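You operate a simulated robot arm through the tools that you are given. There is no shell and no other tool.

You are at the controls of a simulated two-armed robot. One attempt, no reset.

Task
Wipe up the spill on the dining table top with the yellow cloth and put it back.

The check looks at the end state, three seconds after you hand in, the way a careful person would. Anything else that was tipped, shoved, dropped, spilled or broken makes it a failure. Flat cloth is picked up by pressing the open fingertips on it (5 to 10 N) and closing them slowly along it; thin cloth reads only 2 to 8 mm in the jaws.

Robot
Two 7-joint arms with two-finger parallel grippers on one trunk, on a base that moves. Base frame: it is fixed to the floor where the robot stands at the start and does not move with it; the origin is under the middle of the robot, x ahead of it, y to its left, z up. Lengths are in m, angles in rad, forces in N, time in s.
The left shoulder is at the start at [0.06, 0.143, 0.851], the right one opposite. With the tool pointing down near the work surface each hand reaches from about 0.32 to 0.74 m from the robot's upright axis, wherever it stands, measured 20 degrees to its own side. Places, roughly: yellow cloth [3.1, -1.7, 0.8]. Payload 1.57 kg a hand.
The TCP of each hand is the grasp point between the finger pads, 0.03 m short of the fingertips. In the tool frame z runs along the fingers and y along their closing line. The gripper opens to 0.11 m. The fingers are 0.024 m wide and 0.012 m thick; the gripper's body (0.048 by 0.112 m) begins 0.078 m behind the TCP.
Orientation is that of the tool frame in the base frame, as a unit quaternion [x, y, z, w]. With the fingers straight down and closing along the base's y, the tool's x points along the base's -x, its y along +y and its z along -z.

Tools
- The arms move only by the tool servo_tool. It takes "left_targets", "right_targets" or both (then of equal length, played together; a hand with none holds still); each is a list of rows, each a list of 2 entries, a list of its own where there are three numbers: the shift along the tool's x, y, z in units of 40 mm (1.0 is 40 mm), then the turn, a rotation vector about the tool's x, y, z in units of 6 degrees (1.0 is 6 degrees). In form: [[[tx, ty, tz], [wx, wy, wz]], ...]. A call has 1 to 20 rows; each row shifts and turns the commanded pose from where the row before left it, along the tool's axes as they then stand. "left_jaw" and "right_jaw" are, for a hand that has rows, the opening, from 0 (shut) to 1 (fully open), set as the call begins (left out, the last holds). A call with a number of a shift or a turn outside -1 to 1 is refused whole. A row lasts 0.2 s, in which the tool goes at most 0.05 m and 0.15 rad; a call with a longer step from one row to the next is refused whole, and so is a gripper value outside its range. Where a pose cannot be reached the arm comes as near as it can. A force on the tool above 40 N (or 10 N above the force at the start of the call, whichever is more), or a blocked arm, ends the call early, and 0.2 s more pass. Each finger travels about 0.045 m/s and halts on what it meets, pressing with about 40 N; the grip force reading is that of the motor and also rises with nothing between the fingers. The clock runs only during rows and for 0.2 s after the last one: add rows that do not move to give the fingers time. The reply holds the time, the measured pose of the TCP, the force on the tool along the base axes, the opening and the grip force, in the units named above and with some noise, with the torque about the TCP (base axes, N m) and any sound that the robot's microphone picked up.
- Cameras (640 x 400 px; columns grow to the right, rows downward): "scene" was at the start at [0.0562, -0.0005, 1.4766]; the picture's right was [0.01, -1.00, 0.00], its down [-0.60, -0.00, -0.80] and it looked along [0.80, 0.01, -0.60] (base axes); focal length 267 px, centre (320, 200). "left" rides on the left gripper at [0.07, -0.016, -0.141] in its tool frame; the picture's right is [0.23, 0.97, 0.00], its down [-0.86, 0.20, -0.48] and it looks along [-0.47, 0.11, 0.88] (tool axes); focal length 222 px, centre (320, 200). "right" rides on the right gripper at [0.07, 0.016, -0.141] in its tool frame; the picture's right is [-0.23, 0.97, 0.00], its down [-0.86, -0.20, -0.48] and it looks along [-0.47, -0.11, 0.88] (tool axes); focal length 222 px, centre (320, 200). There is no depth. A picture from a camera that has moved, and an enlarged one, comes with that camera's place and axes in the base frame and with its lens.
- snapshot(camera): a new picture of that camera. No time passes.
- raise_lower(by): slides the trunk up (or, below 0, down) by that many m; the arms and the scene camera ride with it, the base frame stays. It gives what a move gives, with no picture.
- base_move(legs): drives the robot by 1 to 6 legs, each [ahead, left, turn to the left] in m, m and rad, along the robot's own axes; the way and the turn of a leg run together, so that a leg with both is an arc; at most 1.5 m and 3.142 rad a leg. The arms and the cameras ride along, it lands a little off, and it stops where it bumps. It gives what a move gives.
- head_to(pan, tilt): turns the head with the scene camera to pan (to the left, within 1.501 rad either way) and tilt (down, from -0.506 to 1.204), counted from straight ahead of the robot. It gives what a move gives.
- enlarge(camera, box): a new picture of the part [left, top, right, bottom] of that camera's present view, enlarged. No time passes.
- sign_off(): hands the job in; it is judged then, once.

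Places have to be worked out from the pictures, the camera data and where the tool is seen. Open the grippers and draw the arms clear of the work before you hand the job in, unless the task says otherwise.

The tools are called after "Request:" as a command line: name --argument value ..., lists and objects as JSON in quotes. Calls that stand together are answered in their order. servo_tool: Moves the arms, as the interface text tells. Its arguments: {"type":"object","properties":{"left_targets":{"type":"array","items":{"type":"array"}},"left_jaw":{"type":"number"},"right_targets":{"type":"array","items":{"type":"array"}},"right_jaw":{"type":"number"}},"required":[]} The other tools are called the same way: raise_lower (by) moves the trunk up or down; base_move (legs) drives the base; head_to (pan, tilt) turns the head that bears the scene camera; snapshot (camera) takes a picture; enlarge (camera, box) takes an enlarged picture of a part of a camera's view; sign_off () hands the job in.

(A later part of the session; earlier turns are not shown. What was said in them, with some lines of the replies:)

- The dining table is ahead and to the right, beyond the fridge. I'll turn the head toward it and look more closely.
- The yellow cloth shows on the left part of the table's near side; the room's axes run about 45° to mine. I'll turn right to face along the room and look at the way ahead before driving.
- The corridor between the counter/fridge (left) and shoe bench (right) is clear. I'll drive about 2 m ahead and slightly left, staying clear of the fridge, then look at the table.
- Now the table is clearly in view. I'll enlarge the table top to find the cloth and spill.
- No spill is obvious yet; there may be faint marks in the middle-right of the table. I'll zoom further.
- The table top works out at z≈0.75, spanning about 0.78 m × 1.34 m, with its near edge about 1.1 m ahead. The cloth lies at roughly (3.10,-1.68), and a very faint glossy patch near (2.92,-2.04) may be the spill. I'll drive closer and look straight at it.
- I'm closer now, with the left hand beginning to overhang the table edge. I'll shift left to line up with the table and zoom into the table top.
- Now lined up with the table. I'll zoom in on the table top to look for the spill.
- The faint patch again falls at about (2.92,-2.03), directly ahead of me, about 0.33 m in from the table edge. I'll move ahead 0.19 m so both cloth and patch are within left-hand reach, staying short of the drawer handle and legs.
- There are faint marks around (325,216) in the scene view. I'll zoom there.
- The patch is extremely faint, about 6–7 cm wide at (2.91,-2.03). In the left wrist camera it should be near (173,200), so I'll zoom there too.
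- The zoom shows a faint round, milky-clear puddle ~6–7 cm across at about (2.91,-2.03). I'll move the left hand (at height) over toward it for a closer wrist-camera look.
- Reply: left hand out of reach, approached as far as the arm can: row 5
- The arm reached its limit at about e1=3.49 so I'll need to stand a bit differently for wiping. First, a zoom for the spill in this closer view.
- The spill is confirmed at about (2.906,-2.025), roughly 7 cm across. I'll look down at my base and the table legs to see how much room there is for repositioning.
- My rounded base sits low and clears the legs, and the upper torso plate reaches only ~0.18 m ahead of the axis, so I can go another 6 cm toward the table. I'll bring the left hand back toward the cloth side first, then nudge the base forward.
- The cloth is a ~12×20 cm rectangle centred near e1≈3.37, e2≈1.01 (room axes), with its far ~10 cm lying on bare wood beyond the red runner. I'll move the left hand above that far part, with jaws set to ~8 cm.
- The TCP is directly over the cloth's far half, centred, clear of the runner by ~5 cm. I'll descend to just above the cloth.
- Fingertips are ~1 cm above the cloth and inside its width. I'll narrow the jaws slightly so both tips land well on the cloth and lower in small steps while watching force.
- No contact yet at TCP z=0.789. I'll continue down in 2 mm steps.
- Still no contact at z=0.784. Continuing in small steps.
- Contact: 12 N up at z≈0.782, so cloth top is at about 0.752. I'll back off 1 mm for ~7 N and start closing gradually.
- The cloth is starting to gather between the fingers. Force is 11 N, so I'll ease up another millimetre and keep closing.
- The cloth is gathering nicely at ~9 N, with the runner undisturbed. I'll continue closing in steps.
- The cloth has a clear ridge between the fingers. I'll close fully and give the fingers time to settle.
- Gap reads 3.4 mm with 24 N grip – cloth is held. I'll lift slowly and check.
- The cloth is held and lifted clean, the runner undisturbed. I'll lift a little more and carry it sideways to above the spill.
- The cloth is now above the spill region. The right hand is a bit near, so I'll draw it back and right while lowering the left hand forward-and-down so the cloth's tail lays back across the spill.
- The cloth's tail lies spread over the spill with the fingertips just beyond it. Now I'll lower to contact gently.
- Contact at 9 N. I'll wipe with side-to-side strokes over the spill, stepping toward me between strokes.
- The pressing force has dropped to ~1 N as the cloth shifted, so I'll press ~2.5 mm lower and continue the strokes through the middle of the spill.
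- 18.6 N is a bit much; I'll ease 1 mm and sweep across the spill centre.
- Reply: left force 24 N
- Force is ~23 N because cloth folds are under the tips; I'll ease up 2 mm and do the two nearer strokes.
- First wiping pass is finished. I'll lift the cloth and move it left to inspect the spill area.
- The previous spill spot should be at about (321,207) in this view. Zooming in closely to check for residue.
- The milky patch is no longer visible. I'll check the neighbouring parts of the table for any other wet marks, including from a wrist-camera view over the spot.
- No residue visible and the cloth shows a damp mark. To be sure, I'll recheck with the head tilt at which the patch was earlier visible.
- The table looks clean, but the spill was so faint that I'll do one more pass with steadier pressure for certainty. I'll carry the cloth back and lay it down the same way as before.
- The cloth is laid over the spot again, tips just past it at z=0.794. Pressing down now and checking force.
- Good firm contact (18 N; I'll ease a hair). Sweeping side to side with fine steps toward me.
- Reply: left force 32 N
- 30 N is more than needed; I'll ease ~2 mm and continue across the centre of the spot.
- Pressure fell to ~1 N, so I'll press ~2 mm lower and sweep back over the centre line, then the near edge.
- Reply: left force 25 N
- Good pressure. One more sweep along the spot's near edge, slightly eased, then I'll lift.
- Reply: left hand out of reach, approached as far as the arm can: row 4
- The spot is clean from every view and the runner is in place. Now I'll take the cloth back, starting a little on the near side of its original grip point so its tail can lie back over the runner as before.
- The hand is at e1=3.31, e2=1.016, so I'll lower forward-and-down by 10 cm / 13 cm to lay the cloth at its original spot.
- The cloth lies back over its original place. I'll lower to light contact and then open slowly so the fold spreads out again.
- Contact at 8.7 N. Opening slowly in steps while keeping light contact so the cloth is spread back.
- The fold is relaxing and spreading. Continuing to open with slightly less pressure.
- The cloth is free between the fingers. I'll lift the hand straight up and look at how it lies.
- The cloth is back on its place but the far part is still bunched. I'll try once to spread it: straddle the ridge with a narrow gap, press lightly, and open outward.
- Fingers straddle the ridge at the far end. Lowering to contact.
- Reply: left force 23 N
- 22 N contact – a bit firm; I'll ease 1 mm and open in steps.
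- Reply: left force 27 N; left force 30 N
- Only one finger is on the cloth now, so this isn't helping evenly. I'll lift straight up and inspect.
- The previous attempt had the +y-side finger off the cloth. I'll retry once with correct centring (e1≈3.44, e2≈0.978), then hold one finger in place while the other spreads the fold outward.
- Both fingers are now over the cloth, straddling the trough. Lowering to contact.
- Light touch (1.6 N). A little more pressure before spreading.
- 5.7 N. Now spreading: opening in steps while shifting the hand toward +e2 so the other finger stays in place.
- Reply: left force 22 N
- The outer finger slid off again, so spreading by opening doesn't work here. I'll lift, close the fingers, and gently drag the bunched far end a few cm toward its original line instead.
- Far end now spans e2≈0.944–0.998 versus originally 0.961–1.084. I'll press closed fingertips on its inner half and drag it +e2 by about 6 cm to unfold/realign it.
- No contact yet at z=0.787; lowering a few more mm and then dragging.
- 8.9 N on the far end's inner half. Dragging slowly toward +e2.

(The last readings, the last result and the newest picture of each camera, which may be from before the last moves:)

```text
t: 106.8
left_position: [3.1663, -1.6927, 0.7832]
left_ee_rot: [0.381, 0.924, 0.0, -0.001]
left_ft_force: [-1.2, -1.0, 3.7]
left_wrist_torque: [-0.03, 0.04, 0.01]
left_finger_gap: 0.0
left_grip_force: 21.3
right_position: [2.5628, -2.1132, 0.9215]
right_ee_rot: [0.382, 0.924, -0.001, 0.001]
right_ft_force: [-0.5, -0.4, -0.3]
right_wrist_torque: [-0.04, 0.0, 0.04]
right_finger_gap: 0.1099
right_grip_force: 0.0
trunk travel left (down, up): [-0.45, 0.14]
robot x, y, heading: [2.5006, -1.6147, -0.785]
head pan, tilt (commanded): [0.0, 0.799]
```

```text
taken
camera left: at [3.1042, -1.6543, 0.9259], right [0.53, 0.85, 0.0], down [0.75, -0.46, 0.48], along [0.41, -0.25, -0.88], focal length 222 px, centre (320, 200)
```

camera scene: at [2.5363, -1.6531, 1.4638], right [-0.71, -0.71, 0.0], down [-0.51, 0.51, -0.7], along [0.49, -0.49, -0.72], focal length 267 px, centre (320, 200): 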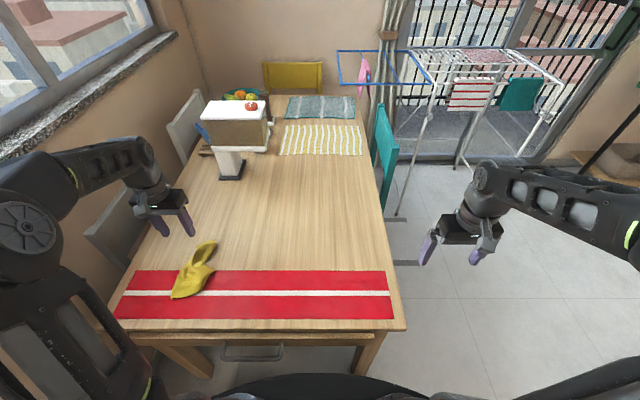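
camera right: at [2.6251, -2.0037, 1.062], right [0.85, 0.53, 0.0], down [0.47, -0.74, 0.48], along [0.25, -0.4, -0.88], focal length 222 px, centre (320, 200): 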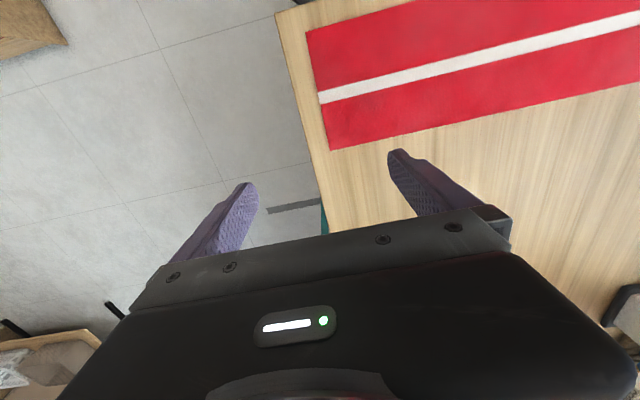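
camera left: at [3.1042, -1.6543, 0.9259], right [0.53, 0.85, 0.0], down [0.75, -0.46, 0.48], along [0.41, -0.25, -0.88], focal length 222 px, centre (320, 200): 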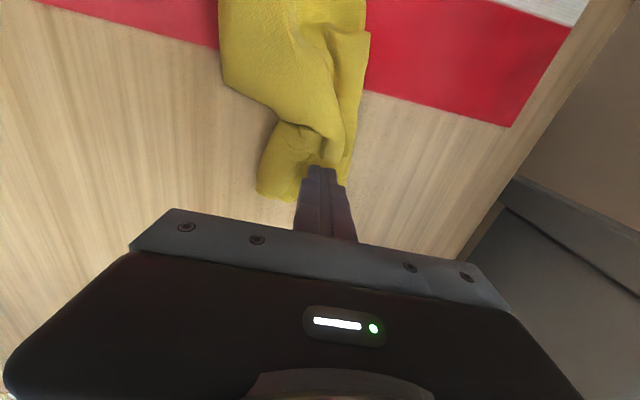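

That worked: the far end moved and unfolded partly. Another ~2 cm, then lift and inspect.

Request:
servo_tool --left_targets '[[[0, 0.2, 0.02], [0, 0, 0]], [[0, 0.2, 0], [0, 0, 0]], [[0, 0.1, 0], [0, 0, 0]], [[0, 0, -0.3], [0, 0, 0]], [[0, 0, -0.6], [0, 0, 0]], [[0, 0, -0.8], [0, 0, 0]], [[0, 0, -0.8], [0, 0, 0]], [[0, 0, -0.5], [0, 0, 0]], [[0, 0, 0], [0, 0, 0]]]'

Request:
snapshot --camera "left"

Request:
enlarge --camera "scene" --box '[110, 220, 270, 320]'

```text
t: 108.8
left_position: [3.1777, -1.6789, 0.9035]
left_ee_rot: [0.382, 0.924, -0.001, 0.0]
left_ft_force: [0.4, -0.2, -0.2]
left_wrist_torque: [-0.01, 0.01, 0.01]
left_finger_gap: 0.0
left_grip_force: 21.1
right_position: [2.5633, -2.1139, 0.9224]
right_ee_rot: [0.382, 0.924, 0.0, 0.0]
right_ft_force: [0.1, -0.3, -0.4]
right_wrist_torque: [0.02, 0.01, 0.02]
right_finger_gap: 0.11
right_grip_force: 0.2
trunk travel left (down, up): [-0.45, 0.14]
robot x, y, heading: [2.5005, -1.6175, -0.781]
head pan, tilt (commanded): [0.0, 0.799]
```

```text
taken
camera left: at [3.117, -1.64, 1.0464], right [0.53, 0.85, 0.0], down [0.75, -0.46, 0.48], along [0.41, -0.25, -0.88], focal length 222 px, centre (320, 200)
```

left: 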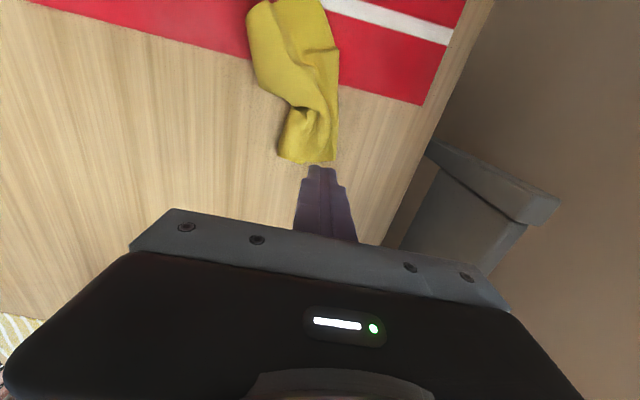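

```text
4.00 times, centred on (190, 270) of scene
camera zoom: at [2.5363, -1.6531, 1.4638], right [-0.71, -0.71, 0.0], down [-0.51, 0.51, -0.7], along [0.49, -0.49, -0.72], focal length 1068 px, centre (840, -80)
```

zoom: 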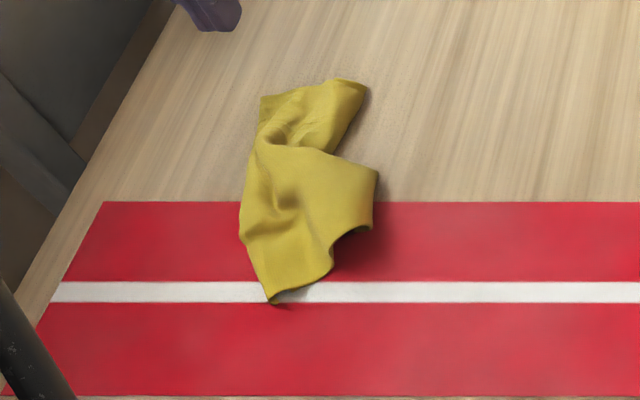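

The cloth now lies within its original footprint (centre ≈ (3.37,1.02) in room axes vs. 3.367,1.01 originally), and the runner is unmoved. I'll open the gripper, raise the hand clear, and back away from the table.

Request:
servo_tool --left_targets '[[[0, -0.3, -0.8], [0, 0, 0]], [[0.4, -0.8, -0.4], [0, 0, 0]], [[0.4, -0.8, 0], [0, 0, 0]], [[0.4, -0.8, 0], [0, 0, 0]], [[0, -0.8, 0], [0, 0, 0]], [[0, -0.6, 0], [0, 0, 0]], [[0, 0, 0], [0, 0, 0]]]' --left_jaw 1.0

Request:
base_move --legs '[[-0.28, -0.12, 0]]'

Request:
head_to --pan 0.15 --tilt 0.65

Request:
snapshot --camera "scene"

Request:
enlarge --camera "scene" --box '[180, 120, 420, 270]'

```text
t: 110.4
left_position: [3.0316, -1.7588, 0.9488]
left_ee_rot: [0.382, 0.924, -0.001, 0.001]
left_ft_force: [-0.1, -0.5, 0.2]
left_wrist_torque: [-0.01, -0.02, 0.01]
left_finger_gap: 0.1102
left_grip_force: 0.0
right_position: [2.5635, -2.1128, 0.9222]
right_ee_rot: [0.382, 0.924, 0.0, 0.0]
right_ft_force: [-0.5, 0.0, -0.1]
right_wrist_torque: [0.0, 0.02, 0.01]
right_finger_gap: 0.1101
right_grip_force: 0.1
trunk travel left (down, up): [-0.45, 0.14]
robot x, y, heading: [2.5011, -1.6168, -0.779]
head pan, tilt (commanded): [0.0, 0.799]
```

```text
t: 112.5
left_position: [2.7424, -1.6447, 0.9498]
left_ee_rot: [0.381, 0.924, 0.0, 0.001]
left_ft_force: [-1.0, -0.3, 0.2]
left_wrist_torque: [-0.03, -0.05, -0.01]
left_finger_gap: 0.1101
left_grip_force: 0.1
right_position: [2.2755, -2.0019, 0.9216]
right_ee_rot: [0.382, 0.924, 0.001, 0.0]
right_ft_force: [-0.6, -0.4, 0.2]
right_wrist_torque: [0.0, -0.03, 0.0]
right_finger_gap: 0.1101
right_grip_force: 0.0
trunk travel left (down, up): [-0.45, 0.14]
robot x, y, heading: [2.2112, -1.5015, -0.781]
head pan, tilt (commanded): [0.0, 0.799]
```

```text
t: 113.2
left_position: [2.743, -1.6448, 0.949]
left_ee_rot: [0.38, 0.925, 0.0, 0.001]
left_ft_force: [0.4, 0.1, -0.4]
left_wrist_torque: [-0.03, -0.04, 0.0]
left_finger_gap: 0.1099
left_grip_force: 0.0
right_position: [2.2768, -2.0012, 0.9224]
right_ee_rot: [0.381, 0.925, 0.0, 0.0]
right_ft_force: [-0.3, 0.3, -0.4]
right_wrist_torque: [0.0, -0.02, -0.04]
right_finger_gap: 0.1102
right_grip_force: 0.1
trunk travel left (down, up): [-0.45, 0.14]
robot x, y, heading: [2.2149, -1.5039, -0.783]
head pan, tilt (commanded): [0.15, 0.649]
```

```text
taken
camera scene: at [2.2607, -1.5349, 1.4764], right [-0.59, -0.81, 0.0], down [-0.49, 0.36, -0.8], along [0.64, -0.47, -0.6], focal length 267 px, centre (320, 200)
```

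scene: 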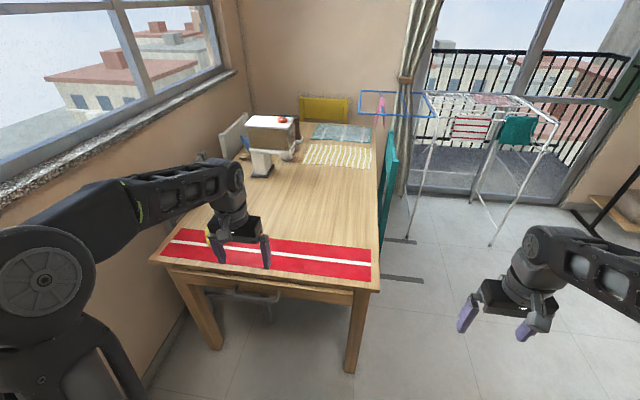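

```text
2.67 times, centred on (300, 195) of scene
camera zoom: at [2.2607, -1.5349, 1.4764], right [-0.59, -0.81, 0.0], down [-0.49, 0.36, -0.8], along [0.64, -0.47, -0.6], focal length 712 px, centre (373, 213)
```

zoom: 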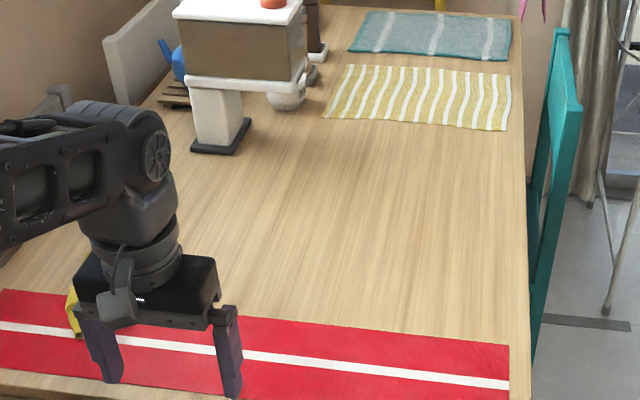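

Hands are now off the table edge. Final check of the spill spot and the cloth.

Request:
enlarge --camera "scene" --box '[284, 195, 364, 245]'

Request:
snapshot --camera "left"

Request:
servo_tool --left_targets '[[[0.5, -0.7, 0], [0, 0, 0]], [[0.5, -0.7, 0], [0, 0, 0]], [[0.3, -0.7, 0], [0, 0, 0]], [[0, 0, 0], [0, 0, 0]]]'

Request:
snapshot --camera "scene"

Request:
enlarge --camera "scene" --box '[140, 190, 300, 290]'

```text
8.00 times, centred on (324, 220) of scene
camera zoom: at [2.2607, -1.5349, 1.4764], right [-0.59, -0.81, 0.0], down [-0.49, 0.36, -0.8], along [0.64, -0.47, -0.6], focal length 2136 px, centre (288, 40)
```

zoom: 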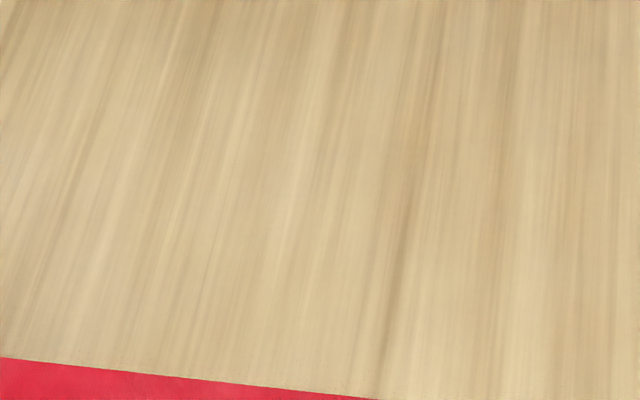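

```text
taken
camera left: at [2.682, -1.6074, 1.0918], right [0.53, 0.85, 0.0], down [0.75, -0.46, 0.48], along [0.41, -0.25, -0.88], focal length 222 px, centre (320, 200)
```

left: 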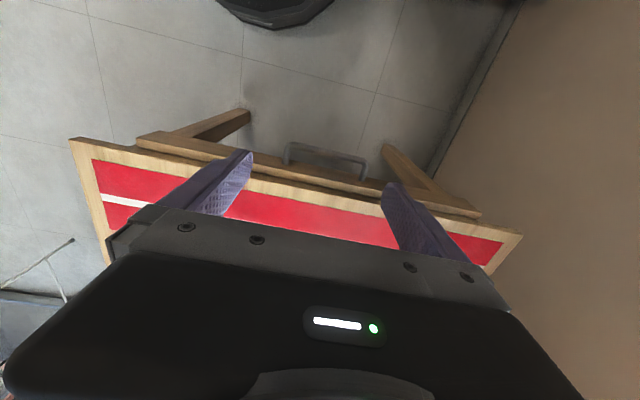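

```text
t: 114.2
left_position: [2.6465, -1.6677, 0.9495]
left_ee_rot: [0.381, 0.924, 0.0, -0.001]
left_ft_force: [-0.4, 0.1, 0.9]
left_wrist_torque: [0.01, 0.03, -0.02]
left_finger_gap: 0.1098
left_grip_force: 0.0
right_position: [2.2761, -2.0005, 0.9221]
right_ee_rot: [0.381, 0.925, 0.0, 0.0]
right_ft_force: [0.0, -0.6, -0.5]
right_wrist_torque: [-0.01, 0.0, 0.05]
right_finger_gap: 0.1101
right_grip_force: 0.1
trunk travel left (down, up): [-0.45, 0.14]
robot x, y, heading: [2.2115, -1.5036, -0.786]
head pan, tilt (commanded): [0.15, 0.649]
```

```text
taken
camera scene: at [2.2609, -1.5348, 1.4764], right [-0.59, -0.81, 0.0], down [-0.49, 0.36, -0.8], along [0.64, -0.47, -0.6], focal length 267 px, centre (320, 200)
```

scene: 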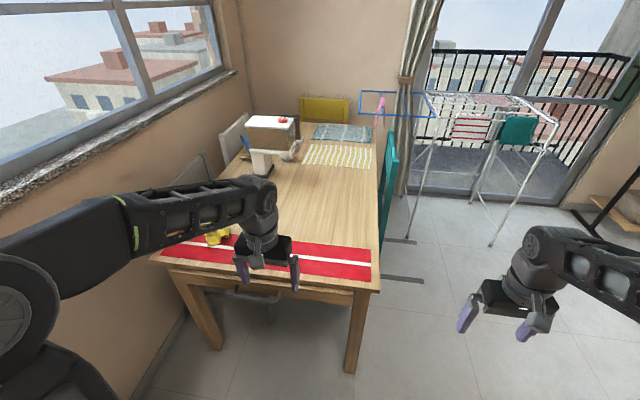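

```text
4.00 times, centred on (220, 240) of scene
camera zoom: at [2.2609, -1.5348, 1.4764], right [-0.59, -0.81, 0.0], down [-0.49, 0.36, -0.8], along [0.64, -0.47, -0.6], focal length 1068 px, centre (720, 40)
```

zoom: 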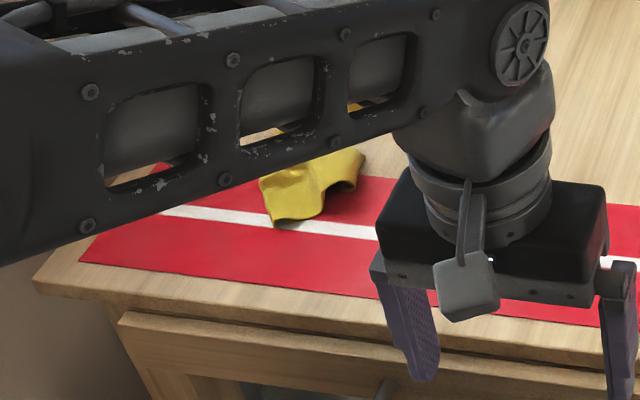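

The cloth rests in its original place, the spill spot is clean, nothing else has moved, and both grippers are open and clear of the table. Handing in.

Request:
sign_off

```text
The job is handed in.
```

I wiped up the spill with the yellow cloth, put the cloth back in its place, and handed the job in.

- **Spill:** It was a very faint clear patch, about 7 cm across, near the middle of the table. I wiped it twice, and no trace of it showed in close views from several angles.
- **Cloth:** It is back over its original spot, with its centre within about 1–2 cm of where it started. It was flat before and is now somewhat crumpled. I tried a few times to spread it and only partly succeeded.
- **Everything else:** The red runner is where it was, and nothing else looked moved or knocked over in the last pictures. Both grippers are open and clear of the table.
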